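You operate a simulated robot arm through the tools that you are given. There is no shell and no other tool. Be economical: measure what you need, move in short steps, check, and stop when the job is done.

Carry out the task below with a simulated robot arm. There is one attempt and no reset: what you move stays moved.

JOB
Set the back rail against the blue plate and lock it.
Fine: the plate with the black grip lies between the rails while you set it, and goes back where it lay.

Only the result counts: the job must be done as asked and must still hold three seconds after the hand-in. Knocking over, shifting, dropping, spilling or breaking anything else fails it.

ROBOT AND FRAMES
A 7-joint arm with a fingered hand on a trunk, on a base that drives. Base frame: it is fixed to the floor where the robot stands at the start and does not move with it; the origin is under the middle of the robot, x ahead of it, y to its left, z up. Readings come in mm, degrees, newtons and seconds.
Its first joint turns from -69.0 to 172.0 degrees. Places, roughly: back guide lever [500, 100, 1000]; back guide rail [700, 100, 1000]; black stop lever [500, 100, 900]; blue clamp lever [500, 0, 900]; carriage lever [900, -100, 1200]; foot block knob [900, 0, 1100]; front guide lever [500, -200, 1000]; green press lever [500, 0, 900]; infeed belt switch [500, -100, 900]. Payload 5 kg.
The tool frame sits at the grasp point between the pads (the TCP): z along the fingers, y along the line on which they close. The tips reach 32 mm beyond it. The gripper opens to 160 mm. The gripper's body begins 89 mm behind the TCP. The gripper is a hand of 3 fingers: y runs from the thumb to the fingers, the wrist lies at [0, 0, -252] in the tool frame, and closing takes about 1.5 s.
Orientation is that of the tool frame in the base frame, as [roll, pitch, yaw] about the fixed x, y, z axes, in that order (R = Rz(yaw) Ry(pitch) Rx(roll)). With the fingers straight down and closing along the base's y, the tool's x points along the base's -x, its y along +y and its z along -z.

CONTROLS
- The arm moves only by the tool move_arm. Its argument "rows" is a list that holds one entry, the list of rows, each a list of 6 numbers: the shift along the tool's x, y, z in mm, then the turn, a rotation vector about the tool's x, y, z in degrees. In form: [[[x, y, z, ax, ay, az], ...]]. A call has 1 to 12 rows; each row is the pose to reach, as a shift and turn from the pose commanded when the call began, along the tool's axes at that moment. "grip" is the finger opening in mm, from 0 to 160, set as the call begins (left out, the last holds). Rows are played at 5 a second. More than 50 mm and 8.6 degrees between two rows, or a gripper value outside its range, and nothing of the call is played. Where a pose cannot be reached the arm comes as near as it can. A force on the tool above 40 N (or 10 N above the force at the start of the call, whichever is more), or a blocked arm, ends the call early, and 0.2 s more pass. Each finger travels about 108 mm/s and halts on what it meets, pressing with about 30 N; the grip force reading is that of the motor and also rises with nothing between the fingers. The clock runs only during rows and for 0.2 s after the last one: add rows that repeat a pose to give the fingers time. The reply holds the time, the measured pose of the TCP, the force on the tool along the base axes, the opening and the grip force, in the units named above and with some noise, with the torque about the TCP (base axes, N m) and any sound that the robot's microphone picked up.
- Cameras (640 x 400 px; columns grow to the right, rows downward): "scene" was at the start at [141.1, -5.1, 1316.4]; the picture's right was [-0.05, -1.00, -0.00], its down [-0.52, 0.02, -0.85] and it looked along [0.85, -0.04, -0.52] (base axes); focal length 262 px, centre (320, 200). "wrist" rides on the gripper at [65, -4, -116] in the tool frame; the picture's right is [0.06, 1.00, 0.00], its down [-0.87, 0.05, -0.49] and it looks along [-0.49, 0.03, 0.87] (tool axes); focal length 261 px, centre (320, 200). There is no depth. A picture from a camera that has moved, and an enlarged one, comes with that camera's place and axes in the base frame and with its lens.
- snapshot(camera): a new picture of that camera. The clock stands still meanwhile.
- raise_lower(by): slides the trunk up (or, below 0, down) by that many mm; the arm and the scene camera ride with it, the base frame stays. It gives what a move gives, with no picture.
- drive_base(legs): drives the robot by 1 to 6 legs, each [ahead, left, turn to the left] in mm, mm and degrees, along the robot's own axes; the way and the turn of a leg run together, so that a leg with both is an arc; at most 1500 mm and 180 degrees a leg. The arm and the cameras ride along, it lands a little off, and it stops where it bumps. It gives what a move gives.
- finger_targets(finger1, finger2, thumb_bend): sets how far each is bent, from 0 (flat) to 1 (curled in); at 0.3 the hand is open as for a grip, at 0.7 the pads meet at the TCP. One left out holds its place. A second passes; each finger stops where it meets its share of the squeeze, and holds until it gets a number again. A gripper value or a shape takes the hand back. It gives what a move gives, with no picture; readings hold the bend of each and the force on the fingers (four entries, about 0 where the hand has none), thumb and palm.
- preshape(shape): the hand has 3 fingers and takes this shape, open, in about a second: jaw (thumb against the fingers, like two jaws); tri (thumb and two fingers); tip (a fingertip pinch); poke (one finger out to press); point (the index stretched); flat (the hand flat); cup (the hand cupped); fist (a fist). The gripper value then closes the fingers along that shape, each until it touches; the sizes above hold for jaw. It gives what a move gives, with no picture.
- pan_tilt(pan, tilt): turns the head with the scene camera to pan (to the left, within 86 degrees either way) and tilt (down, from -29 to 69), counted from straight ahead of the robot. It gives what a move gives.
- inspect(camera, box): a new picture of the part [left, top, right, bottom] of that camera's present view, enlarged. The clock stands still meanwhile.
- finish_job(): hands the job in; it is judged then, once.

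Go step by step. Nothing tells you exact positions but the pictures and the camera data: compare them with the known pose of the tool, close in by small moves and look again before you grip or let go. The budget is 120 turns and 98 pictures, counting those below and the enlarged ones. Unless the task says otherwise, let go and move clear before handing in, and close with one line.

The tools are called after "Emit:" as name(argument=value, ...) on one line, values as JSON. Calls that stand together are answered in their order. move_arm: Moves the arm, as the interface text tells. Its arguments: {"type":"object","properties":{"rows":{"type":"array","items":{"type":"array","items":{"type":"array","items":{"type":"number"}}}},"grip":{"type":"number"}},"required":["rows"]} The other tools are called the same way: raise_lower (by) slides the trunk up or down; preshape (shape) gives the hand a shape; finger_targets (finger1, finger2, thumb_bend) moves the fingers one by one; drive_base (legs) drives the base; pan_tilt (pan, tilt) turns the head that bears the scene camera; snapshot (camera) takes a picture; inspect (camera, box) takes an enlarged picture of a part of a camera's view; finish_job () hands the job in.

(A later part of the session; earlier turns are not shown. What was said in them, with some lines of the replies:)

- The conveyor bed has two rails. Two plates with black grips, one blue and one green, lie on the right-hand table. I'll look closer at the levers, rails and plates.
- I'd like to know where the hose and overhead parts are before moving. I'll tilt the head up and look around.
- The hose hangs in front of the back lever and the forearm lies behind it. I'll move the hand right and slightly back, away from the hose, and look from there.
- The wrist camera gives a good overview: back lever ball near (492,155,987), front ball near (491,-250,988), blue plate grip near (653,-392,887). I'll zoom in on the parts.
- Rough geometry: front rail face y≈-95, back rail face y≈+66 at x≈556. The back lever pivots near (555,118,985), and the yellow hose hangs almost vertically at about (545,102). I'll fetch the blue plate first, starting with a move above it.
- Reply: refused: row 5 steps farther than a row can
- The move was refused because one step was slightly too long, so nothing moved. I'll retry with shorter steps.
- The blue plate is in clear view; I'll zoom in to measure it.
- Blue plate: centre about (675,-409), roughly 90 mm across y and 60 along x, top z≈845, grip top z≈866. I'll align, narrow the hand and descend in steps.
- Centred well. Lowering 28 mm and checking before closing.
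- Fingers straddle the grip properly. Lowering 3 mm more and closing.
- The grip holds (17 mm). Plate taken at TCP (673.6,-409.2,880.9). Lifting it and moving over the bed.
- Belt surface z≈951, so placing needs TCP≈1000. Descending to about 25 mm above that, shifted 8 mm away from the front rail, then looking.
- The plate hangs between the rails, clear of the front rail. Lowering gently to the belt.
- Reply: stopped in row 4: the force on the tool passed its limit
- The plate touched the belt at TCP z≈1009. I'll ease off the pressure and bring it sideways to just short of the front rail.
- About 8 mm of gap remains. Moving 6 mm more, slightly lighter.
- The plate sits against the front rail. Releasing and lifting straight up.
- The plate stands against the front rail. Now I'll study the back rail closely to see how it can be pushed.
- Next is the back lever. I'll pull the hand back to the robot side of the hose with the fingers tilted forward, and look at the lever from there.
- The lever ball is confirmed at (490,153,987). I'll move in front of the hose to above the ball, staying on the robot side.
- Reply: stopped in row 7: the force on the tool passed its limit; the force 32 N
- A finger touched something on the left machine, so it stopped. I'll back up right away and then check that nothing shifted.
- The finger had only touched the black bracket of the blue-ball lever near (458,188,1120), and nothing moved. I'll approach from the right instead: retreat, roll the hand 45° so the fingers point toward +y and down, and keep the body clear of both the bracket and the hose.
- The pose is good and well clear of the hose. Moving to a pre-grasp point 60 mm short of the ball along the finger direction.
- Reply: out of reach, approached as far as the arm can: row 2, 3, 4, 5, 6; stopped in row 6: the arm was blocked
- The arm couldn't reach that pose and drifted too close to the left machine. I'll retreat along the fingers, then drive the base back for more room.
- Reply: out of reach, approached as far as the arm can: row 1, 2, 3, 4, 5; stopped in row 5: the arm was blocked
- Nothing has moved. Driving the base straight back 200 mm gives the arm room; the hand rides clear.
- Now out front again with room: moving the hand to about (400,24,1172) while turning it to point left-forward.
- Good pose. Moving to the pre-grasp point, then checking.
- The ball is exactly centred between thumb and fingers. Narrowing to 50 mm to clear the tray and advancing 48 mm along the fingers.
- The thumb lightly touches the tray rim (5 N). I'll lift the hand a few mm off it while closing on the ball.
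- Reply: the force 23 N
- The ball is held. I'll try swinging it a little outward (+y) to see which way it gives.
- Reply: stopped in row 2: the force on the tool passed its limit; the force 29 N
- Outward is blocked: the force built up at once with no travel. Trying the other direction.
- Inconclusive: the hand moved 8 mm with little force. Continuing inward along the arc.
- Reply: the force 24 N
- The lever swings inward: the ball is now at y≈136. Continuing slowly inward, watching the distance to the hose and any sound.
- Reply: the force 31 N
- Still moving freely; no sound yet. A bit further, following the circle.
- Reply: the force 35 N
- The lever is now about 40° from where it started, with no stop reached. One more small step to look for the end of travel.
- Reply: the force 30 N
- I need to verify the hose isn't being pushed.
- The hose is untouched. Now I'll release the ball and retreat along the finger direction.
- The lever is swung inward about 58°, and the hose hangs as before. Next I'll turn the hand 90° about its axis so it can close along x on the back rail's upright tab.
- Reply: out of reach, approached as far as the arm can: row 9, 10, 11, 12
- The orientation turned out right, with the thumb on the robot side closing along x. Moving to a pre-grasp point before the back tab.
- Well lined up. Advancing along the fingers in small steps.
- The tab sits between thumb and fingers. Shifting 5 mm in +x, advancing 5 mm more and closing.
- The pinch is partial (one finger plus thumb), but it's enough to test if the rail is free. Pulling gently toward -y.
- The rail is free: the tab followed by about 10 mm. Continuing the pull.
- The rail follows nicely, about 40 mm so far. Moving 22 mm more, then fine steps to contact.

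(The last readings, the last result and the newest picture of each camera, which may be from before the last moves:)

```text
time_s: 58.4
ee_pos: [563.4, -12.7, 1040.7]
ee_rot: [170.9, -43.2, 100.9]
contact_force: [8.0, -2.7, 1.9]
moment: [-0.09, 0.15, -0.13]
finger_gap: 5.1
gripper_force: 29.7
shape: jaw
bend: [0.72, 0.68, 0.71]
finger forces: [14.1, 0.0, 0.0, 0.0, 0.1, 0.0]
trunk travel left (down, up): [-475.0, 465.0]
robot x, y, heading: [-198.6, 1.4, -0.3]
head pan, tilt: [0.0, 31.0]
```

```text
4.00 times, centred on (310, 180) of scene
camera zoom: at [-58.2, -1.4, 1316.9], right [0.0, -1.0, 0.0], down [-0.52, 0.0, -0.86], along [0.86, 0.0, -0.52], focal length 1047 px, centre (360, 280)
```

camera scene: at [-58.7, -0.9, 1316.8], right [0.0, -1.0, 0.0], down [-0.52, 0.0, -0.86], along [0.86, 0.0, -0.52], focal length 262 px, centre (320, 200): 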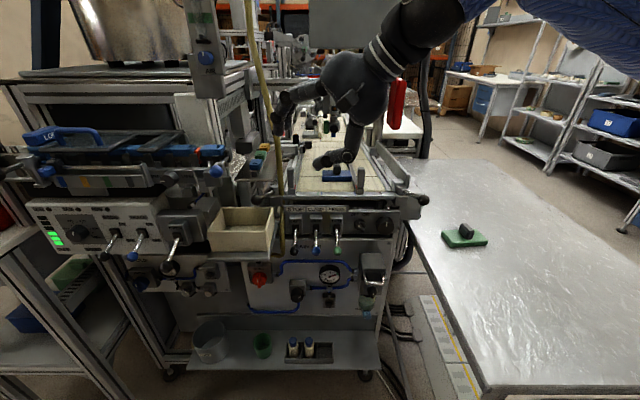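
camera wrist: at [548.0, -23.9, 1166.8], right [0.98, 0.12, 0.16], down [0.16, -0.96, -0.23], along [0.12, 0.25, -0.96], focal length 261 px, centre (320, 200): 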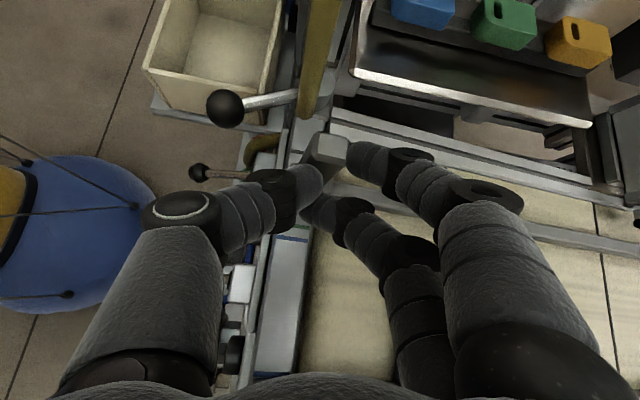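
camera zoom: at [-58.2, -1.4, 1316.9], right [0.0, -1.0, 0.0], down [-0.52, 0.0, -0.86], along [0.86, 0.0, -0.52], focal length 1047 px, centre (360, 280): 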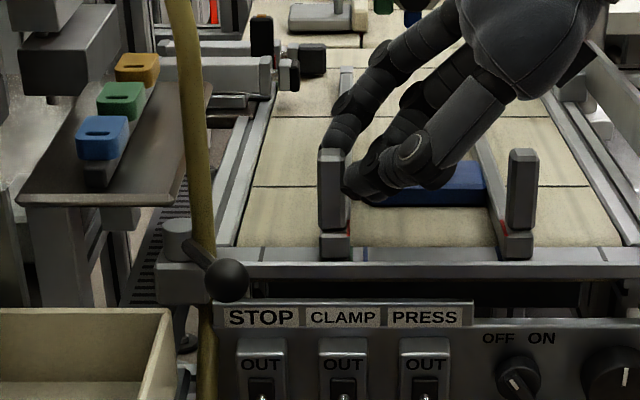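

The rail pointer is near the green line, about 9 mm short of the plate. Fine steps now, watching the force.

Emit:
move_arm(rows=[[[-1.8, -0.2, -1.7, 0, 0, 0], [-3.6, -0.4, -3.5, 0, 0, 0], [-5.4, -0.6, -5.2, 0, 0, 0], [-7.2, -0.8, -7, 0, 0, 0], [-8.6, -1, -8.3, 0, 0, 0], [-8.6, -1, -8.3, 0, 0, 0]]])

Emit:
inspect(camera="scene", box=[290, 160, 370, 210])

```text
time_s: 59.8
ee_pos: [563.3, -22.4, 1039.2]
ee_rot: [170.9, -43.2, 100.8]
contact_force: [9.9, 4.8, 5.4]
moment: [0.1, 0.08, -0.22]
finger_gap: 5.1
gripper_force: 30.2
shape: jaw
bend: [0.72, 0.68, 0.71]
finger forces: [14.6, 0.1, 0.0, 0.0, 0.0, 0.1]
trunk travel left (down, up): [-475.0, 465.0]
robot x, y, heading: [-197.2, -1.7, -0.2]
head pan, tilt: [0.0, 31.0]
```

```text
8.00 times, centred on (330, 185) of scene
camera zoom: at [-58.3, -0.7, 1316.8], right [0.0, -1.0, 0.0], down [-0.52, 0.0, -0.86], along [0.86, 0.0, -0.52], focal length 2094 px, centre (240, 320)
```

zoom: 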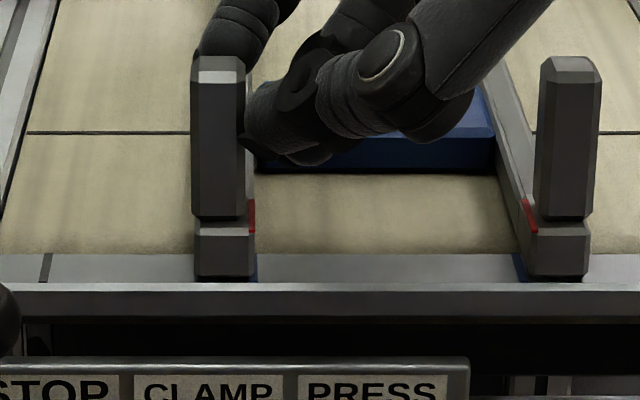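

The pointer is practically at the blue mark. A few more mm to feel the plate.

Emit:
move_arm(rows=[[[-0.9, -0.1, -0.9, 0, 0, 0], [-1.8, -0.2, -1.7, 0, 0, 0], [-2.7, -0.3, -2.6, 0, 0, 0], [-3.6, -0.4, -3.5, 0, 0, 0], [-3.6, -0.4, -3.5, 0, 0, 0]]])

Emit:
inspect(camera="scene", box=[290, 160, 370, 210])

```text
time_s: 61.0
ee_pos: [562.7, -29.6, 1038.7]
ee_rot: [171.0, -43.1, 100.8]
contact_force: [8.3, 8.2, 0.0]
moment: [0.02, 0.05, -0.12]
finger_gap: 5.1
gripper_force: 30.2
shape: jaw
bend: [0.72, 0.68, 0.71]
finger forces: [11.7, 0.0, 0.0, 0.0, 0.0, 0.2]
trunk travel left (down, up): [-475.0, 465.0]
robot x, y, heading: [-202.5, 0.4, -0.0]
head pan, tilt: [0.0, 31.0]
```

```text
8.00 times, centred on (330, 185) of scene
camera zoom: at [-58.1, -0.4, 1316.7], right [0.0, -1.0, 0.0], down [-0.52, 0.0, -0.86], along [0.86, 0.0, -0.52], focal length 2094 px, centre (240, 320)
```

zoom: 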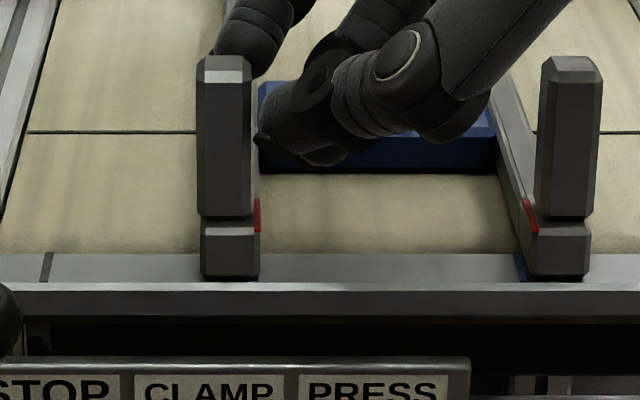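

The tab stopped following (the finger is slipping at 8 N), so the rail has met the plate. I'll release, back off and check for any gap.

Emit:
move_arm(rows=[[[0, 0, 0, 0, 0, 0], [0, 0, 0, 0, 0, 0], [0, 0, -10, 0, 0, 0], [0, 0, -40, 0, 0, 0], [0, 0, -80, 0, 0, 0], [0, 0, -80, 0, 0, 0]]], grip=50)

Emit:
inspect(camera="wrist", box=[240, 0, 496, 160])

Emit:
inspect(camera="scene", box=[290, 160, 370, 210])

```text
time_s: 62.4
ee_pos: [561.6, -84.4, 1097.9]
ee_rot: [170.9, -43.1, 100.7]
contact_force: [0.5, 0.0, 0.9]
moment: [0.04, 0.0, -0.03]
finger_gap: 49.8
gripper_force: 0.0
shape: jaw
bend: [0.73, 0.73, 0.7]
finger forces: [0.0, 0.0, 0.1, 0.1, 0.1, 0.0]
trunk travel left (down, up): [-475.0, 465.0]
robot x, y, heading: [-200.0, 1.3, -0.0]
head pan, tilt: [0.0, 31.0]
```

```text
2.50 times, centred on (368, 80) of wrist
camera zoom: at [545.9, -118.5, 1224.5], right [0.98, 0.12, 0.16], down [0.16, -0.96, -0.23], along [0.12, 0.25, -0.96], focal length 652 px, centre (200, 500)
```

zoom: 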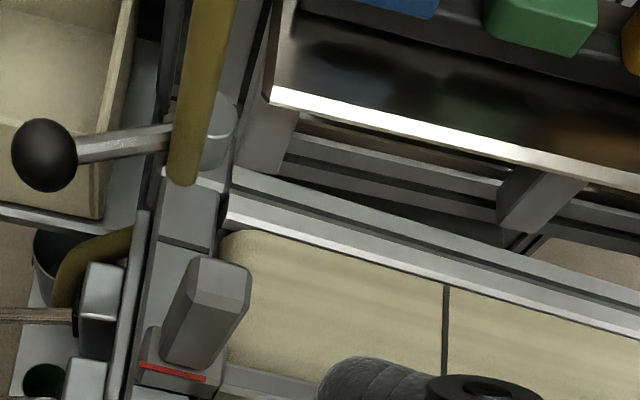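

```text
8.00 times, centred on (330, 185) of scene
camera zoom: at [-58.4, -1.2, 1316.8], right [0.0, -1.0, 0.0], down [-0.52, 0.0, -0.86], along [0.86, 0.0, -0.52], focal length 2094 px, centre (240, 320)
```

zoom: 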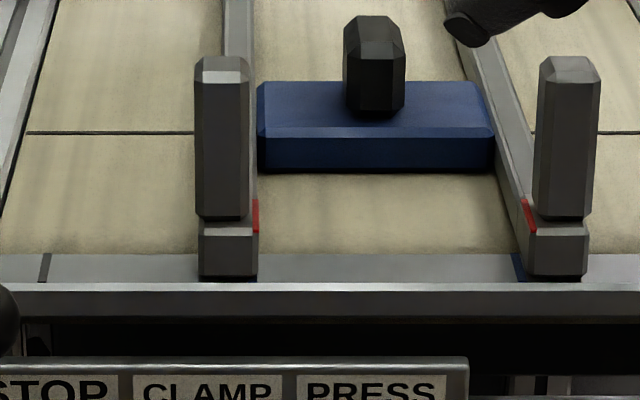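

The rail is within about a millimetre of the plate. To be sure of contact I'll push the tab from its far side with closed fingers. First, turning the hand upright.

Emit:
move_arm(rows=[[[0, 0, 0, 0, -8, 0], [0, 0, 0, 0, -16, 0], [0, 0, 0, 0, -24, 0], [0, 0, 0, 0, -32, 0], [0, 0, 0, 0, -40, 0], [0, 0, 0, 0, -43, 0], [0, 0, 0, 0, -43, 0]]], grip=0)

```text
time_s: 64.0
ee_pos: [560.0, -85.0, 1098.1]
ee_rot: [173.4, -0.5, 94.5]
contact_force: [-0.7, 0.3, -0.3]
moment: [-0.01, 0.04, 0.02]
finger_gap: 0.0
gripper_force: 29.8
shape: jaw
bend: [0.65, 0.65, 0.67]
finger forces: [0.1, 0.0, 0.0, 0.0, 0.0, 0.1]
trunk travel left (down, up): [-475.0, 465.0]
robot x, y, heading: [-202.1, -0.8, 0.2]
head pan, tilt: [0.0, 31.0]
```

Moving over to the far side of the tab (y≈55), then down.

Emit:
move_arm(rows=[[[46, 7, 1, 0, 0, 0], [92, 14, 2.5, 0, 0, 0], [138.8, 20.7, 3.7, 0, 0, 0], [138.8, 20.7, 3.7, 0, 0, 0], [138.5, 18, 23, 0, 0, 0], [138.4, 16, 42, 0, 0, 0], [138.3, 14.6, 56, 0, 0, 0], [138.3, 14.6, 56, 0, 0, 0]]])

Emit:
snapshot(camera="wrist")

```text
time_s: 65.8
ee_pos: [570.3, 56.5, 1043.6]
ee_rot: [173.3, -0.5, 94.6]
contact_force: [0.0, -0.8, 0.7]
moment: [0.03, -0.02, -0.02]
finger_gap: 0.1
gripper_force: 29.7
shape: jaw
bend: [0.65, 0.65, 0.67]
finger forces: [0.0, 0.0, 0.0, 0.0, 0.0, 0.0]
trunk travel left (down, up): [-475.0, 465.0]
robot x, y, heading: [-203.4, 2.8, 0.1]
head pan, tilt: [0.0, 31.0]
```

```text
18 pictures are left
camera wrist: at [547.4, 118.3, 1158.9], right [0.98, 0.14, 0.12], down [0.07, -0.87, 0.49], along [0.17, -0.47, -0.87], focal length 261 px, centre (320, 200)
```

wrist: 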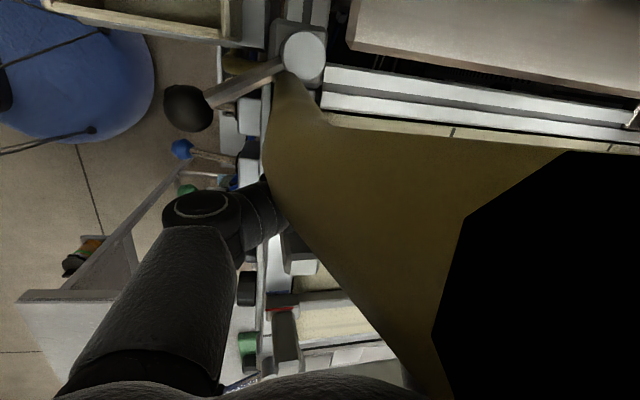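

The camera housing sits right beside the hose on this side, though no force shows. Moving -y immediately, toward the tab.

Emit:
move_arm(rows=[[[-7, -0.5, 0, 0, 0, 0], [-14, -1, 0, 0, 0, 0], [-18, -1.4, 0, 0, 0, 0], [-21, -1.6, 0, 0, 0, 0], [-24, -1.8, 0, 0, 0, 0], [-24, -1.8, 0, 0, 0, 0]]])

Emit:
inspect(camera="scene", box=[230, 110, 390, 230])

```text
time_s: 67.2
ee_pos: [570.3, 35.6, 1044.8]
ee_rot: [173.4, -0.6, 94.9]
contact_force: [-1.2, 27.5, -2.4]
moment: [0.63, 0.06, 0.13]
finger_gap: 0.2
gripper_force: 29.8
shape: jaw
bend: [0.65, 0.65, 0.67]
finger forces: [0.0, 38.0, 0.0, 0.0, 0.1, 0.0]
trunk travel left (down, up): [-475.0, 465.0]
robot x, y, heading: [-197.3, -1.9, -0.1]
head pan, tilt: [0.0, 31.0]
```

```text
3.33 times, centred on (310, 170) of scene
camera zoom: at [-58.7, 1.6, 1316.8], right [0.0, -1.0, 0.0], down [-0.52, 0.0, -0.86], along [0.86, 0.0, -0.52], focal length 873 px, centre (353, 300)
```

zoom: 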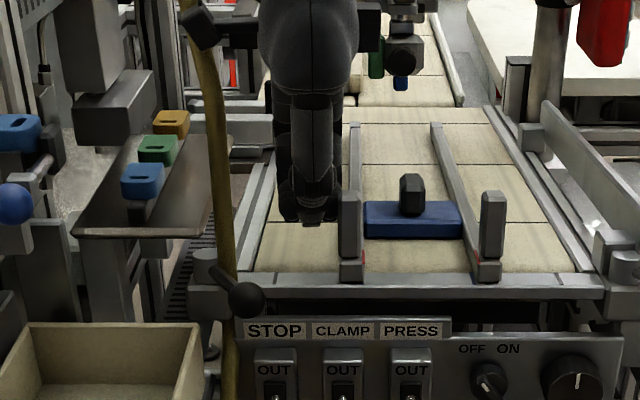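

The rail is firmly pressed against the plate (27 N on the tab). Backing off, going up and over to the right.

Emit:
move_arm(rows=[[[3, 0, 0, 0, 0, 0], [3, 0, -30, 0, 0, 0], [0, 0, -65, 0, 0, 0], [-10, 0, -100, 0, 0, 0], [-50, 0, -105, 0, 0, 0], [-90, 0, -105, 0, 0, 0], [-125, 0, -105, 0, 0, 0], [-125, 0, -105, 0, 0, 0]]])

Emit:
move_arm(rows=[[[0, 0, 0, 0, 8, 0], [0, 0, 0, 0, 16, 0], [0, 0, 0, 0, 24, 0], [0, 0, 0, 0, 32, 0], [0, 0, 0, 0, 40, 0], [0, 0, 0, 0, 43, 0]]])

Emit:
move_arm(rows=[[[0, 0, 0, -4.7, -0.6, 4.9], [0, 0, 0, -9.3, -1.1, 9.8], [0, 0, 0, -14, -1.7, 14.7], [0, 0, 0, -14, -1.7, 14.7]]])

Emit:
move_arm(rows=[[[0, 0, 0, 0, 0, -8], [0, 0, 0, 0, 0, -16], [0, 0, 0, 0, 0, -24], [0, 0, 0, 0, 0, -32], [0, 0, 0, 0, 0, -40], [0, 0, 0, 0, 0, -48], [0, 0, 0, 0, 0, -56], [0, 0, 0, 0, 0, -64], [0, 0, 0, 0, 0, -72], [0, 0, 0, 0, 0, -80], [0, 0, 0, 0, 0, -88], [0, 0, 0, 0, 0, -90]]], grip=60)

Emit:
snapshot(camera="scene")

```text
time_s: 69.0
ee_pos: [569.3, -96.1, 1147.5]
ee_rot: [173.5, -0.4, 94.6]
contact_force: [-0.2, -0.9, 0.4]
moment: [-0.04, 0.02, 0.02]
finger_gap: 0.1
gripper_force: 29.8
shape: jaw
bend: [0.65, 0.65, 0.67]
finger forces: [0.0, 0.0, 0.0, 0.0, 0.0, 0.1]
trunk travel left (down, up): [-475.0, 465.0]
robot x, y, heading: [-200.0, 3.9, 0.2]
head pan, tilt: [0.0, 31.0]
```

```text
time_s: 70.3
ee_pos: [568.6, -96.4, 1148.7]
ee_rot: [170.8, -43.2, 101.0]
contact_force: [0.0, -0.3, 0.6]
moment: [0.01, -0.05, -0.01]
finger_gap: 0.1
gripper_force: 30.2
shape: jaw
bend: [0.65, 0.65, 0.67]
finger forces: [0.0, 0.1, 0.0, 0.0, 0.0, 0.1]
trunk travel left (down, up): [-475.0, 465.0]
robot x, y, heading: [-200.9, -0.5, -0.1]
head pan, tilt: [0.0, 31.0]
```

```text
time_s: 71.3
ee_pos: [567.2, -96.6, 1149.5]
ee_rot: [170.8, -43.9, 80.5]
contact_force: [-0.9, -0.1, -0.2]
moment: [-0.06, -0.03, -0.02]
finger_gap: 0.0
gripper_force: 30.1
shape: jaw
bend: [0.65, 0.65, 0.67]
finger forces: [0.1, 0.0, 0.0, 0.0, 0.0, 0.0]
trunk travel left (down, up): [-475.0, 465.0]
robot x, y, heading: [-198.1, 4.7, -0.1]
head pan, tilt: [0.0, 31.0]
```

```text
time_s: 74.0
ee_pos: [569.1, -96.1, 1147.8]
ee_rot: [135.9, 6.5, 164.1]
contact_force: [-0.5, -0.1, -0.6]
moment: [-0.01, 0.0, 0.0]
finger_gap: 59.2
gripper_force: 0.0
shape: jaw
bend: [0.73, 0.73, 0.7]
finger forces: [0.0, 0.0, 0.0, 0.0, 0.1, 0.0]
trunk travel left (down, up): [-475.0, 465.0]
robot x, y, heading: [-199.2, 1.7, 0.0]
head pan, tilt: [0.0, 31.0]
```

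```text
16 pictures are left
camera scene: at [-58.8, -1.2, 1316.9], right [0.0, -1.0, 0.0], down [-0.52, 0.0, -0.86], along [0.86, 0.0, -0.52], focal length 262 px, centre (320, 200)
```

scene: 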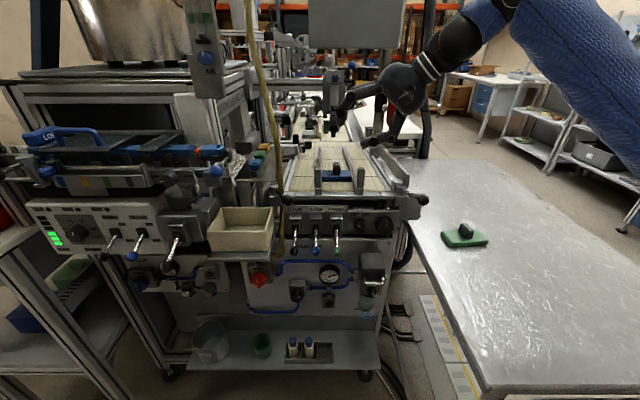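

Everything is in order. Now back to the lever ball, at about (487,79,987), to lock: moving to the pre-grasp point.

Emit:
move_arm(rows=[[[32, 1, 4, 0, 0, 0], [65, 2, 8, 0, 0, 0], [96.8, 2.4, 12.2, 0, 0, 0], [113, 3, 47, 0, 0, 0], [129, 3.2, 82, 0, 0, 0], [144, 3.4, 116.4, 0, 0, 0], [144, 3.4, 116.4, 0, 0, 0]]])

Emit:
snapshot(camera="wrist")

```text
time_s: 75.5
ee_pos: [464.9, 21.2, 1051.1]
ee_rot: [135.8, 6.7, 164.2]
contact_force: [-0.1, -0.1, 1.4]
moment: [-0.02, 0.01, 0.0]
finger_gap: 59.6
gripper_force: 0.1
shape: jaw
bend: [0.73, 0.73, 0.7]
finger forces: [0.0, 0.1, 0.1, 0.1, 0.0, 0.0]
trunk travel left (down, up): [-475.0, 465.0]
robot x, y, heading: [-200.6, -3.3, -0.2]
head pan, tilt: [0.0, 31.0]
```

```text
15 pictures are left
camera wrist: at [371.4, -39.9, 1122.5], right [0.06, 0.73, 0.68], down [0.7, -0.52, 0.49], along [0.71, 0.45, -0.54], focal length 261 px, centre (320, 200)
```

wrist: 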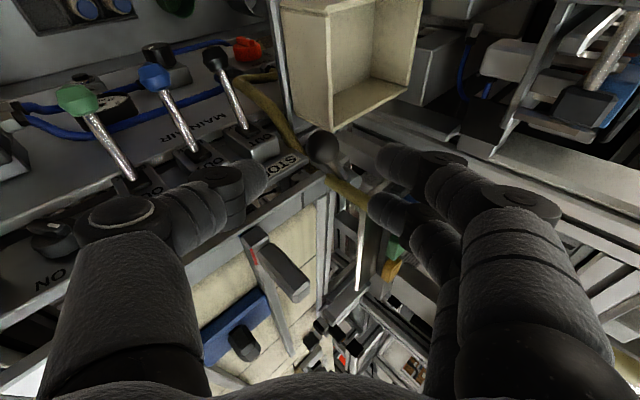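

Ball centred. Advancing 50 mm and closing.

Emit:
move_arm(rows=[[[0, 0, 15, 0, 0, 0], [0, 0, 30, 0, 0, 0], [0, 0, 42, 0, 0, 0], [0, 0, 52, 0, 0, 0], [0, 0, 52, 0, 0, 0]]], grip=52)

Emit:
move_arm(rows=[[[0, 0, 0, 0, 0, 0], [0, 0, 0, 0, 0, 0], [0, 0, 0, 0, 0, 0], [0, 0, 0, 0, 0, 0], [0, 0, 0, 0, 0, 0]]], grip=10)

Emit:
inspect(camera="wrist", box=[200, 60, 440, 260])

```text
time_s: 76.8
ee_pos: [478.0, 55.3, 1014.5]
ee_rot: [135.9, 6.6, 164.1]
contact_force: [-0.7, -0.4, 0.5]
moment: [0.0, -0.04, -0.01]
finger_gap: 52.6
gripper_force: 0.0
shape: jaw
bend: [0.73, 0.73, 0.7]
finger forces: [0.1, 0.0, 0.1, 0.0, 0.0, 0.1]
trunk travel left (down, up): [-475.0, 465.0]
robot x, y, heading: [-201.2, 0.4, 0.1]
head pan, tilt: [0.0, 31.0]
```

```text
time_s: 78.0
ee_pos: [477.9, 54.9, 1014.0]
ee_rot: [135.9, 6.6, 164.1]
contact_force: [-1.1, -0.6, -0.4]
moment: [0.0, 0.01, 0.01]
finger_gap: 10.1
gripper_force: 0.1
shape: jaw
bend: [0.71, 0.71, 0.7]
finger forces: [0.0, 0.1, 0.1, 0.0, 0.0, 0.0]
trunk travel left (down, up): [-475.0, 465.0]
robot x, y, heading: [-198.4, -3.2, -0.0]
head pan, tilt: [0.0, 31.0]
```

```text
2.00 times, centred on (320, 160) of wrist
camera zoom: at [384.3, -5.0, 1085.6], right [0.06, 0.73, 0.68], down [0.7, -0.52, 0.49], along [0.71, 0.45, -0.54], focal length 521 px, centre (320, 280)
```

zoom: 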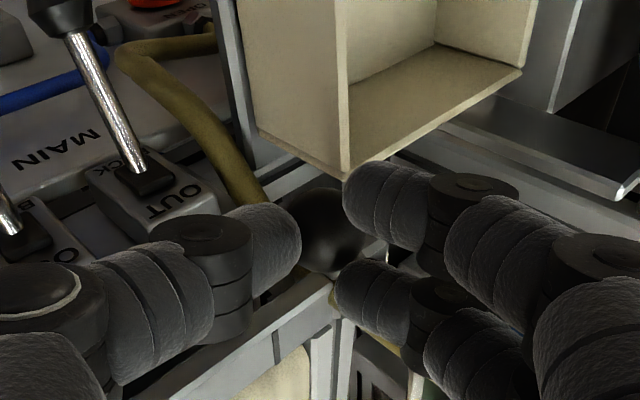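

The tips closed short of the ball. Reopening, advancing 15 mm and closing again.

Emit:
move_arm(rows=[[[0, 0, 0, 0, 0, 0], [0, 0, 0, 0, 0, 0], [0, 0, 0, 0, 0, 0], [0, 0, 8, 0, 0, 0], [0, 0, 15, 0, 0, 0], [0, 0, 15, 0, 0, 0]]], grip=52)

Emit:
move_arm(rows=[[[0, 0, 0, 0, 0, 0], [0, 0, 0, 0, 0, 0], [0, 0, 0, 0, 0, 0], [0, 0, 0, 0, 0, 0], [0, 0, 0, 0, 0, 0]]], grip=8)

```text
time_s: 79.3
ee_pos: [481.6, 65.6, 1003.6]
ee_rot: [135.7, 6.5, 164.1]
contact_force: [0.0, 1.0, -0.5]
moment: [0.0, 0.02, -0.02]
finger_gap: 51.6
gripper_force: 0.1
shape: jaw
bend: [0.73, 0.73, 0.7]
finger forces: [0.0, 0.0, 0.0, 0.0, 0.1, 0.1]
trunk travel left (down, up): [-475.0, 465.0]
robot x, y, heading: [-202.7, -1.4, -0.0]
head pan, tilt: [0.0, 31.0]
```

```text
time_s: 80.5
ee_pos: [481.4, 66.0, 1003.2]
ee_rot: [135.7, 6.4, 164.1]
contact_force: [-5.0, 0.6, -3.5]
moment: [-0.03, 0.03, 0.07]
finger_gap: 13.7
gripper_force: 29.8
shape: jaw
bend: [0.71, 0.72, 0.7]
finger forces: [12.3, 13.8, 0.0, 0.0, 26.1, 0.0]
trunk travel left (down, up): [-475.0, 465.0]
robot x, y, heading: [-201.4, -0.4, -0.1]
head pan, tilt: [0.0, 31.0]
```

Gripped. Swinging the lever back outward along its arc toward the original stop.

Emit:
move_arm(rows=[[[6.5, 6, 4.9, 0, 0, 0], [12.2, 12.1, 9.8, 0, 0, 0], [16.5, 19, 15.8, 0, 0, 0], [20.1, 25.8, 21.8, 0, 0, 0], [22, 33, 28.5, 0, 0, 0], [23, 40.2, 35.3, 0, 0, 0], [22.5, 46.3, 41.3, 0, 0, 0], [21.3, 52.3, 47.3, 0, 0, 0], [20.2, 54.2, 49.3, 0, 0, 0], [20.2, 54.2, 49.3, 0, 0, 0]]])

Emit:
inspect(camera="scene", box=[220, 130, 380, 230])

```text
time_s: 82.8
ee_pos: [481.4, 138.9, 1004.9]
ee_rot: [135.8, 6.7, 164.1]
contact_force: [-8.8, -27.8, 5.0]
moment: [-0.35, 0.34, -0.55]
finger_gap: 13.4
gripper_force: 30.0
shape: jaw
bend: [0.73, 0.73, 0.71]
finger forces: [0.0, 26.3, 0.1, 0.0, 42.5, 0.1]
trunk travel left (down, up): [-475.0, 465.0]
robot x, y, heading: [-204.0, 2.6, -0.2]
head pan, tilt: [0.0, 31.0]
```

```text
4.00 times, centred on (300, 180) of scene
camera zoom: at [-59.9, -3.6, 1317.0], right [0.0, -1.0, 0.0], down [-0.51, 0.0, -0.86], along [0.86, 0.0, -0.51], focal length 1047 px, centre (400, 280)
```

zoom: 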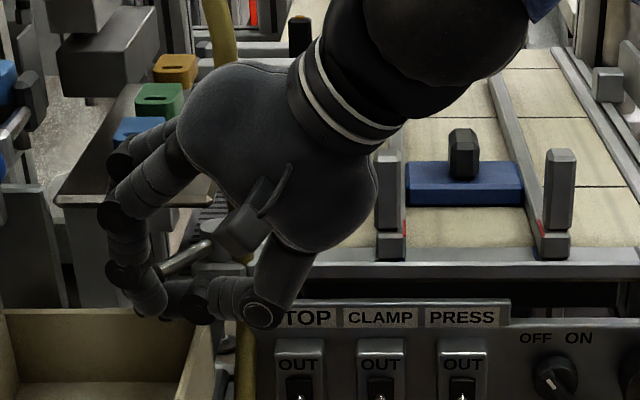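

The lever is back at its outward stop (28 N against it, same place as at the start). Releasing with a small opening and retreating.

Emit:
move_arm(rows=[[[0, 0, 0, 0, 0, 0], [0, 0, 0, 0, 0, 0], [0, 0, 0, 0, 0, 0], [0, 0, -12, 0, 0, 0], [0, 0, -30, 0, 0, 0], [0, 0, -60, 0, 0, 0], [0, 0, -100, 0, 0, 0], [0, 0, -140, 0, 0, 0], [0, 0, -180, 0, 0, 0], [0, 0, -180, 0, 0, 0]]], grip=44)

Emit:
inspect(camera="scene", box=[220, 130, 380, 230])

```text
time_s: 85.0
ee_pos: [431.5, 24.0, 1132.8]
ee_rot: [135.8, 6.5, 164.0]
contact_force: [-0.1, -0.1, 0.2]
moment: [-0.01, 0.03, 0.02]
finger_gap: 43.8
gripper_force: 0.0
shape: jaw
bend: [0.73, 0.73, 0.7]
finger forces: [0.0, 0.1, 0.0, 0.0, 0.0, 0.0]
trunk travel left (down, up): [-475.0, 465.0]
robot x, y, heading: [-201.2, 0.2, -0.1]
head pan, tilt: [0.0, 31.0]
```

```text
4.00 times, centred on (300, 180) of scene
camera zoom: at [-58.6, -1.0, 1316.8], right [0.0, -1.0, 0.0], down [-0.52, 0.0, -0.86], along [0.86, 0.0, -0.52], focal length 1047 px, centre (400, 280)
```

zoom: 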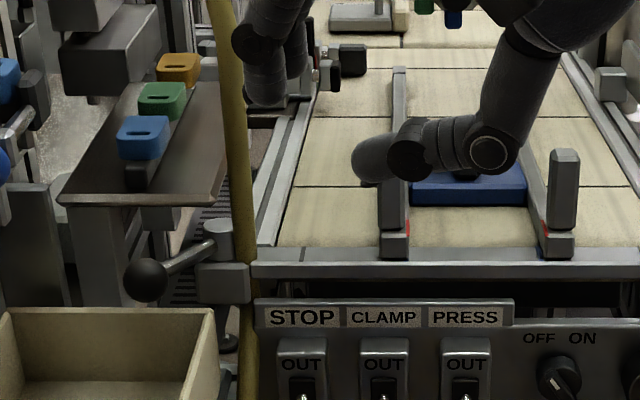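

The lever is back in its locked position, matching the front lever, and the rail stands at the plate. Now I'll turn the hand back to straight down to collect the plate.

Emit:
move_arm(rows=[[[-17, 0, -11.5, 7.4, 0, 0], [-34, 0, -23, 14.8, 0, 0], [-51, -1, -34.5, 22.2, 0, 0], [-68, -1, -46, 29.6, 0, 0], [-85, -1, -57.5, 37, 0, 0], [-103, -1.5, -69, 44.2, 0, 0], [-103, -1.5, -69, 44.2, 0, 0]]])

Emit:
move_arm(rows=[[[0, 0, 0, -0.6, 2.2, -5.3], [0, 0, 0, -1.2, 4.3, -10.5], [0, 0, 0, -1.8, 6.5, -15.8], [0, 0, 0, -1.8, 6.5, -15.8]]])

```text
time_s: 86.5
ee_pos: [511.3, -50.0, 1190.2]
ee_rot: [-180.0, 6.5, 163.9]
contact_force: [-0.5, -1.4, 1.0]
moment: [0.02, -0.01, 0.01]
finger_gap: 43.9
gripper_force: 0.2
shape: jaw
bend: [0.73, 0.73, 0.7]
finger forces: [0.1, 0.1, 0.0, 0.0, 0.0, 0.0]
trunk travel left (down, up): [-475.0, 465.0]
robot x, y, heading: [-200.5, -2.2, 0.1]
head pan, tilt: [0.0, 31.0]
```

```text
time_s: 87.5
ee_pos: [511.8, -48.1, 1192.6]
ee_rot: [179.0, 0.1, 180.0]
contact_force: [-0.4, -0.8, 1.2]
moment: [-0.01, 0.04, 0.02]
finger_gap: 43.7
gripper_force: 0.0
shape: jaw
bend: [0.73, 0.73, 0.7]
finger forces: [0.0, 0.1, 0.0, 0.1, 0.0, 0.1]
trunk travel left (down, up): [-475.0, 465.0]
robot x, y, heading: [-199.0, -1.7, -0.1]
head pan, tilt: [0.0, 31.0]
```

Hand is upright. Moving above the plate.

Emit:
move_arm(rows=[[[-40, -1, 0, 1, 0, 0], [-85, -2, 5, 1, 0, 0], [-130, -4, 15, 1, 0, 0], [-165, -5, 40, 1, 0, 0], [-165, -5, 85, 1, 0, 0], [-165, -5, 130, 1, 0, 0], [-165, -5, 130, 1, 0, 0]]], grip=48)

Emit:
snapshot(camera="wrist")

```text
time_s: 89.2
ee_pos: [678.7, -51.3, 1064.9]
ee_rot: [-179.8, 0.2, -180.0]
contact_force: [-0.3, 0.2, -0.5]
moment: [0.01, -0.04, 0.01]
finger_gap: 47.8
gripper_force: 0.0
shape: jaw
bend: [0.73, 0.73, 0.7]
finger forces: [0.1, 0.0, 0.0, 0.0, 0.1, 0.0]
trunk travel left (down, up): [-475.0, 465.0]
robot x, y, heading: [-202.3, -1.3, -0.0]
head pan, tilt: [0.0, 31.0]
```

```text
11 pictures are left
camera wrist: at [613.4, -55.0, 1179.5], right [-0.06, 1.0, 0.0], down [0.87, 0.06, 0.49], along [0.49, 0.03, -0.87], focal length 261 px, centre (320, 200)
```

wrist: 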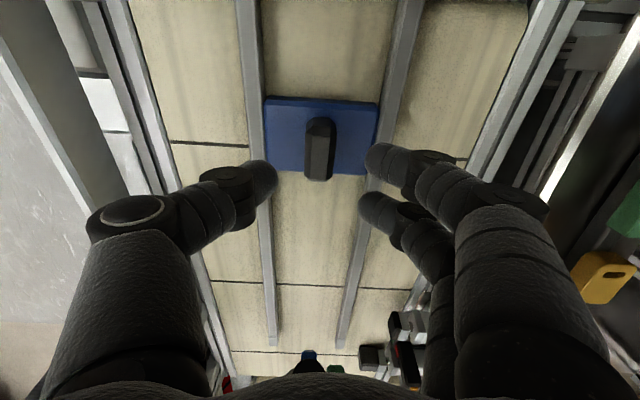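

The plate sits snugly between the rails. Descending onto its grip.

Emit:
move_arm(rows=[[[0, 0, 20, 0, 0, 0], [0, 0, 38, 0, 0, 0], [0, 0, 48, 0, 0, 0], [0, 0, 53, 0, 0, 0], [0, 0, 53, 0, 0, 0]]])

Emit:
inspect(camera="wrist", box=[200, 90, 440, 240])

```text
time_s: 90.3
ee_pos: [678.8, -51.2, 1010.6]
ee_rot: [-179.9, 0.1, 180.0]
contact_force: [0.7, -0.4, 3.2]
moment: [0.1, 0.04, 0.0]
finger_gap: 47.9
gripper_force: 0.0
shape: jaw
bend: [0.74, 0.73, 0.7]
finger forces: [3.1, 0.0, 0.0, 0.1, 0.0, 0.0]
trunk travel left (down, up): [-475.0, 465.0]
robot x, y, heading: [-197.9, -1.5, 0.1]
head pan, tilt: [0.0, 31.0]
```

```text
2.67 times, centred on (320, 165) of wrist
camera zoom: at [613.3, -56.0, 1124.3], right [-0.06, 1.0, 0.0], down [0.87, 0.05, 0.49], along [0.49, 0.03, -0.87], focal length 695 px, centre (320, 293)
```

zoom: 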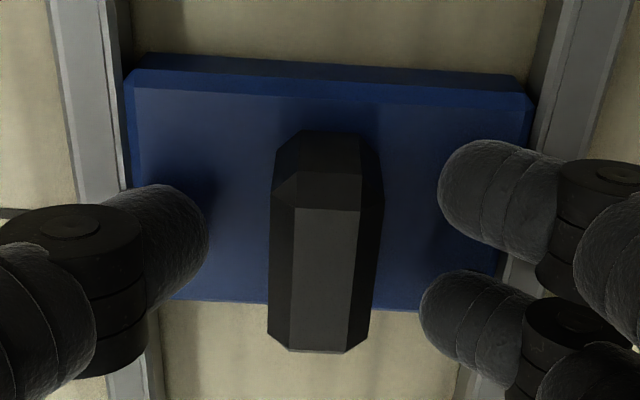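

Good alignment; the plate touches both rails. Raising 2 mm and closing on the grip.

Emit:
move_arm(rows=[[[0, 0, -2, 0, 0, 0], [0, 0, -2, 0, 0, 0], [0, 0, -2, 0, 0, 0], [0, 0, -2, 0, 0, 0], [0, 0, -2, 0, 0, 0], [0, 0, -2, 0, 0, 0]]], grip=5)

Emit:
move_arm(rows=[[[0, 0, -3, 0, 0, 0], [0, 0, -8, 0, 0, 0], [0, 0, -16, 0, 0, 0], [0, 0, -30, 0, 0, 0], [0, 0, -60, 0, 0, 0], [0, 0, -100, 0, 0, 0], [0, 0, -140, 0, 0, 0], [0, 0, -165, 0, 0, 0], [0, 0, -165, 0, 0, 0]]])

Emit:
snapshot(camera="wrist")

Emit:
inspect(camera="scene", box=[290, 150, 370, 210])

```text
time_s: 91.8
ee_pos: [678.5, -52.0, 1010.2]
ee_rot: [-179.9, 0.1, 180.0]
contact_force: [0.0, 1.6, -0.4]
moment: [0.09, 0.04, 0.02]
finger_gap: 16.2
gripper_force: 30.4
shape: jaw
bend: [0.72, 0.72, 0.7]
finger forces: [14.0, 13.8, 0.0, 0.0, 26.2, 0.0]
trunk travel left (down, up): [-475.0, 465.0]
robot x, y, heading: [-201.0, -1.8, 0.0]
head pan, tilt: [0.0, 31.0]
```

```text
time_s: 93.8
ee_pos: [677.4, -52.9, 1174.1]
ee_rot: [-179.9, 0.1, -180.0]
contact_force: [0.4, -0.1, -1.4]
moment: [-0.03, 0.02, -0.01]
finger_gap: 16.5
gripper_force: 29.6
shape: jaw
bend: [0.72, 0.72, 0.7]
finger forces: [13.5, 13.8, 0.0, 0.0, 27.2, 0.1]
trunk travel left (down, up): [-475.0, 465.0]
robot x, y, heading: [-199.1, -0.6, 0.1]
head pan, tilt: [0.0, 31.0]
```

```text
9 pictures are left
camera wrist: at [612.0, -57.2, 1289.3], right [-0.06, 1.0, 0.0], down [0.87, 0.05, 0.49], along [0.49, 0.03, -0.87], focal length 261 px, centre (320, 200)
```

wrist: 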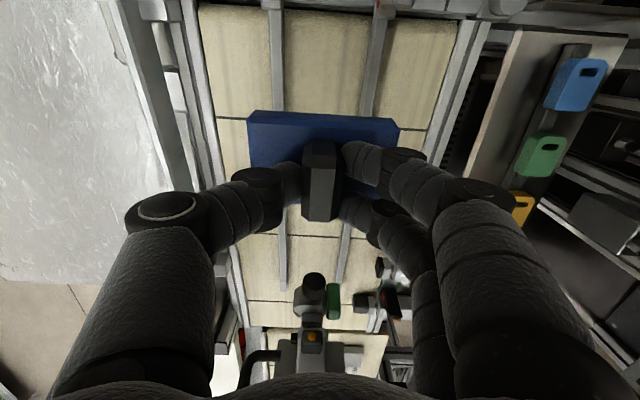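

```text
6.67 times, centred on (330, 180) of scene
camera zoom: at [-58.3, -1.4, 1316.8], right [0.0, -1.0, 0.0], down [-0.52, 0.0, -0.86], along [0.86, 0.0, -0.52], focal length 1745 px, centre (253, 333)
```

zoom: 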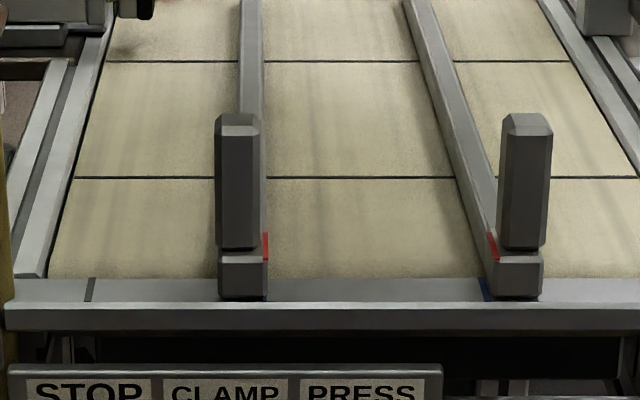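

The rail stays put with its pointer at the blue mark, and the plate is in hand. Its resting place is near the reach limit from here, so I'll pull the hand back 125 mm and drive forward 125 mm.

Emit:
move_arm(rows=[[[40, 0, 0, 0, 0, 0], [80, 0, 0, 0, 0, 0], [125, 0, 0, 0, 0, 0], [125, 0, 0, 0, 0, 0]]])

Emit:
drive_base(legs=[[125, 0, 0]])

```text
time_s: 94.8
ee_pos: [554.9, -51.0, 1175.6]
ee_rot: [-179.8, 0.2, 180.0]
contact_force: [-1.3, 0.2, -0.9]
moment: [-0.01, 0.06, -0.03]
finger_gap: 16.2
gripper_force: 30.3
shape: jaw
bend: [0.72, 0.72, 0.7]
finger forces: [13.5, 13.7, 0.0, 0.0, 27.2, 0.0]
trunk travel left (down, up): [-475.0, 465.0]
robot x, y, heading: [-199.4, -0.3, 0.1]
head pan, tilt: [0.0, 31.0]
```

```text
time_s: 96.0
ee_pos: [681.5, -52.2, 1174.9]
ee_rot: [-179.8, -0.1, 180.0]
contact_force: [0.5, -0.2, -1.0]
moment: [-0.01, 0.04, -0.02]
finger_gap: 16.2
gripper_force: 30.6
shape: jaw
bend: [0.72, 0.72, 0.7]
finger forces: [13.4, 13.7, 0.0, 0.0, 27.2, 0.0]
trunk travel left (down, up): [-475.0, 465.0]
robot x, y, heading: [-73.8, 1.5, -0.1]
head pan, tilt: [0.0, 31.0]
```

Carrying the plate over to its place on the table and lowering most of the way.

Emit:
move_arm(rows=[[[1, -40, 0, 0, 0, 0], [2, -85, 0, 0, 0, 0], [2, -130, 0, 0, 0, 0], [3, -175, 0, 0, 0, 0], [3, -220, 0, 0, 0, 0], [4, -265, 0, 0, 0, 0], [5, -310, 0, 0, 0, -1], [6, -345, 0, 0, 0, -2], [6, -359, 0, 0, 0, -2.5], [6, -359, 0, 0, 0, -2.5]]])

Emit:
move_arm(rows=[[[0, 0, 45, 0, 0, 0], [0, 0, 90, 0, 0, 0], [0, 0, 135, 0, 0, 0], [0, 0, 180, 0, 0, 0], [0, 0, 225, 0, 0, 0], [0, 0, 260, 0, 0, 0], [0, 0, 276, 0, 0, 0], [0, 0, 276, 0, 0, 0]]])

Emit:
snapshot(camera="wrist")

```text
time_s: 98.2
ee_pos: [676.2, -411.4, 1177.3]
ee_rot: [-179.7, 0.2, -177.7]
contact_force: [0.2, -0.2, -1.2]
moment: [-0.01, -0.01, 0.02]
finger_gap: 16.3
gripper_force: 29.8
shape: jaw
bend: [0.72, 0.72, 0.7]
finger forces: [13.7, 13.8, 0.1, 0.1, 27.2, 0.0]
trunk travel left (down, up): [-475.0, 465.0]
robot x, y, heading: [-72.9, -2.1, -0.1]
head pan, tilt: [0.0, 31.0]
```

```text
time_s: 100.0
ee_pos: [676.0, -410.9, 900.3]
ee_rot: [-179.8, 0.1, -177.6]
contact_force: [-0.2, -0.1, -0.2]
moment: [0.01, -0.02, 0.02]
finger_gap: 16.1
gripper_force: 30.1
shape: jaw
bend: [0.72, 0.72, 0.7]
finger forces: [13.6, 13.8, 0.0, 0.0, 27.2, 0.0]
trunk travel left (down, up): [-475.0, 465.0]
robot x, y, heading: [-71.2, -1.2, -0.3]
head pan, tilt: [0.0, 31.0]
```

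```text
7 pictures are left
camera wrist: at [610.9, -417.8, 1014.7], right [-0.1, 0.99, 0.0], down [0.87, 0.09, 0.49], along [0.49, 0.05, -0.87], focal length 261 px, centre (320, 200)
```

wrist: 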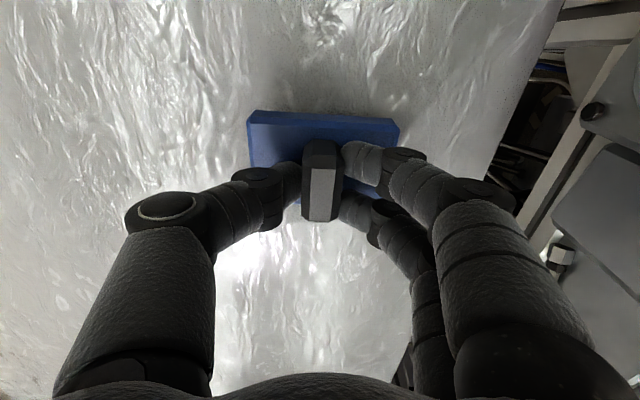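

Lowering the last 18 mm onto the table.

Emit:
move_arm(rows=[[[0, 0, 8, 0, 0, 0], [0, 0, 14, 0, 0, 0], [0, 0, 17, 0, 0, 0], [0, 0, 18.5, 0, 0, 0], [0, 0, 18.5, 0, 0, 0]]])

```text
time_s: 101.2
ee_pos: [674.2, -413.2, 882.2]
ee_rot: [-179.8, 0.2, -177.6]
contact_force: [-4.5, 0.0, 14.0]
moment: [0.03, -0.21, 0.0]
finger_gap: 16.8
gripper_force: 30.1
shape: jaw
bend: [0.72, 0.72, 0.71]
finger forces: [13.4, 18.6, 0.0, 0.1, 32.3, 0.1]
trunk travel left (down, up): [-475.0, 465.0]
robot x, y, heading: [-72.6, -3.8, -0.1]
head pan, tilt: [0.0, 31.0]
```

It rests on the table (14 N contact). Opening and lifting clear.

Emit:
move_arm(rows=[[[0, 0, 0, 0, 0, 0], [0, 0, 0, 0, 0, 0], [0, 0, 0, 0, 0, 0], [0, 0, -20, 0, 0, 0], [0, 0, -60, 0, 0, 0], [0, 0, -105, 0, 0, 0], [0, 0, -150, 0, 0, 0], [24, 17.5, -195, 0, 0, 2.5], [24, 17.5, -195, 0, 0, 2.5]]], grip=60)

Emit:
inspect(camera="wrist", box=[256, 80, 384, 160])

```text
refused: row 8 steps farther than a row can; nothing moved
```

```text
5.00 times, centred on (320, 120) of wrist
camera zoom: at [609.6, -418.9, 998.3], right [-0.1, 0.99, 0.0], down [0.86, 0.09, 0.49], along [0.49, 0.05, -0.87], focal length 1303 px, centre (320, 600)
```

zoom: 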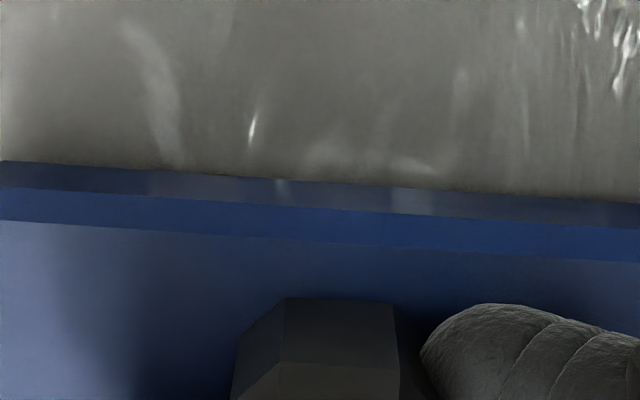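

One step was too long; retrying with smaller steps.

Emit:
move_arm(rows=[[[0, 0, 0, 0, 0, 0], [0, 0, 0, 0, 0, 0], [0, 0, 0, 0, 0, 0], [0, 0, -20, 0, 0, 0], [0, 0, -55, 0, 0, 0], [0, 0, -95, 0, 0, 0], [8, 6, -130, 0, 0, 1], [16, 12, -165, 0, 0, 2], [24, 18.5, -196, 0, 0, 2.5], [24, 18.5, -196, 0, 0, 2.5]]], grip=60)

Emit:
inspect(camera="wrist", box=[256, 80, 384, 160])

```text
time_s: 103.4
ee_pos: [650.2, -394.3, 1076.7]
ee_rot: [-179.9, 0.0, 179.9]
contact_force: [0.0, -1.0, 0.3]
moment: [0.0, 0.02, 0.01]
finger_gap: 59.7
gripper_force: 0.1
shape: jaw
bend: [0.73, 0.73, 0.7]
finger forces: [0.0, 0.0, 0.0, 0.1, 0.0, 0.1]
trunk travel left (down, up): [-475.0, 465.0]
robot x, y, heading: [-72.0, -1.0, -0.0]
head pan, tilt: [0.0, 31.0]
```

```text
5.00 times, centred on (320, 120) of wrist
camera zoom: at [585.4, -398.6, 1191.0], right [-0.06, 1.0, 0.0], down [0.87, 0.05, 0.49], along [0.49, 0.03, -0.87], focal length 1303 px, centre (320, 600)
```

zoom: 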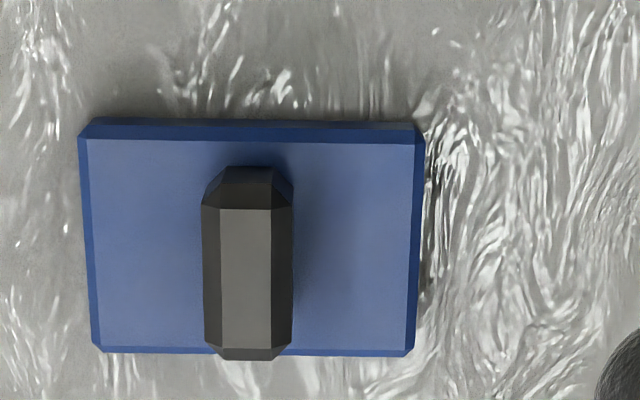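

The plate lies within a few mm of its original place, same orientation. One last look at the whole scene.

Emit:
snapshot(camera="scene")

Emit:
inspect(camera="scene", box=[230, 150, 410, 250])

```text
4 pictures are left
camera scene: at [69.5, -1.9, 1316.7], right [0.0, -1.0, 0.0], down [-0.52, 0.0, -0.86], along [0.86, 0.0, -0.52], focal length 262 px, centre (320, 200)
```

scene: 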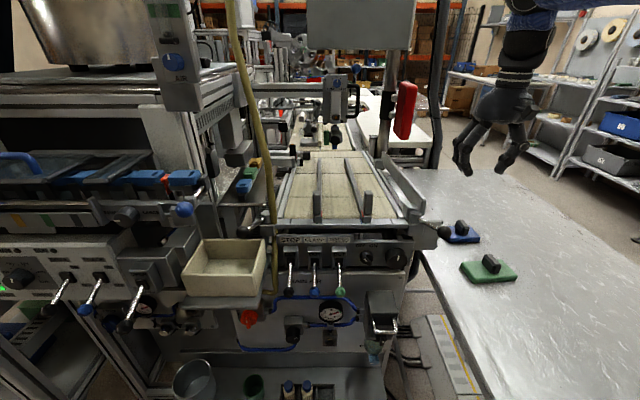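

```text
3.56 times, centred on (320, 200) of scene
camera zoom: at [69.5, -1.9, 1316.7], right [0.0, -1.0, 0.0], down [-0.52, 0.0, -0.86], along [0.86, 0.0, -0.52], focal length 931 px, centre (320, 200)
```

zoom: 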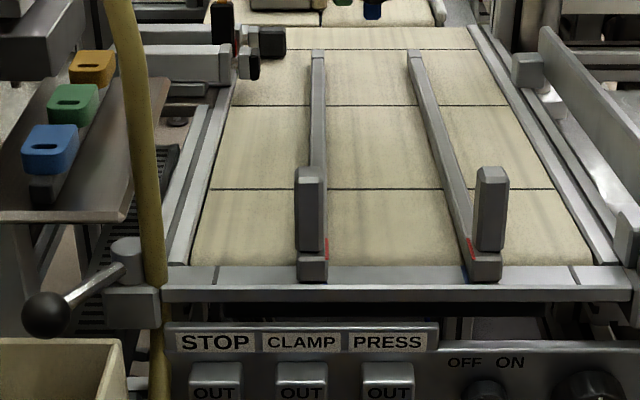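

The back rail is set, the lever is in its locked position, the plate is back on the table and the hand is clear. Handing in.

Emit:
finish_job()

```text
The job is handed in.
```

The back rail is set against the blue plate and its lever is back at the outward stop, which I take as locked. I didn't test the lock by pushing the rail afterwards. The plate is back on the table within about 3 mm of where it lay.
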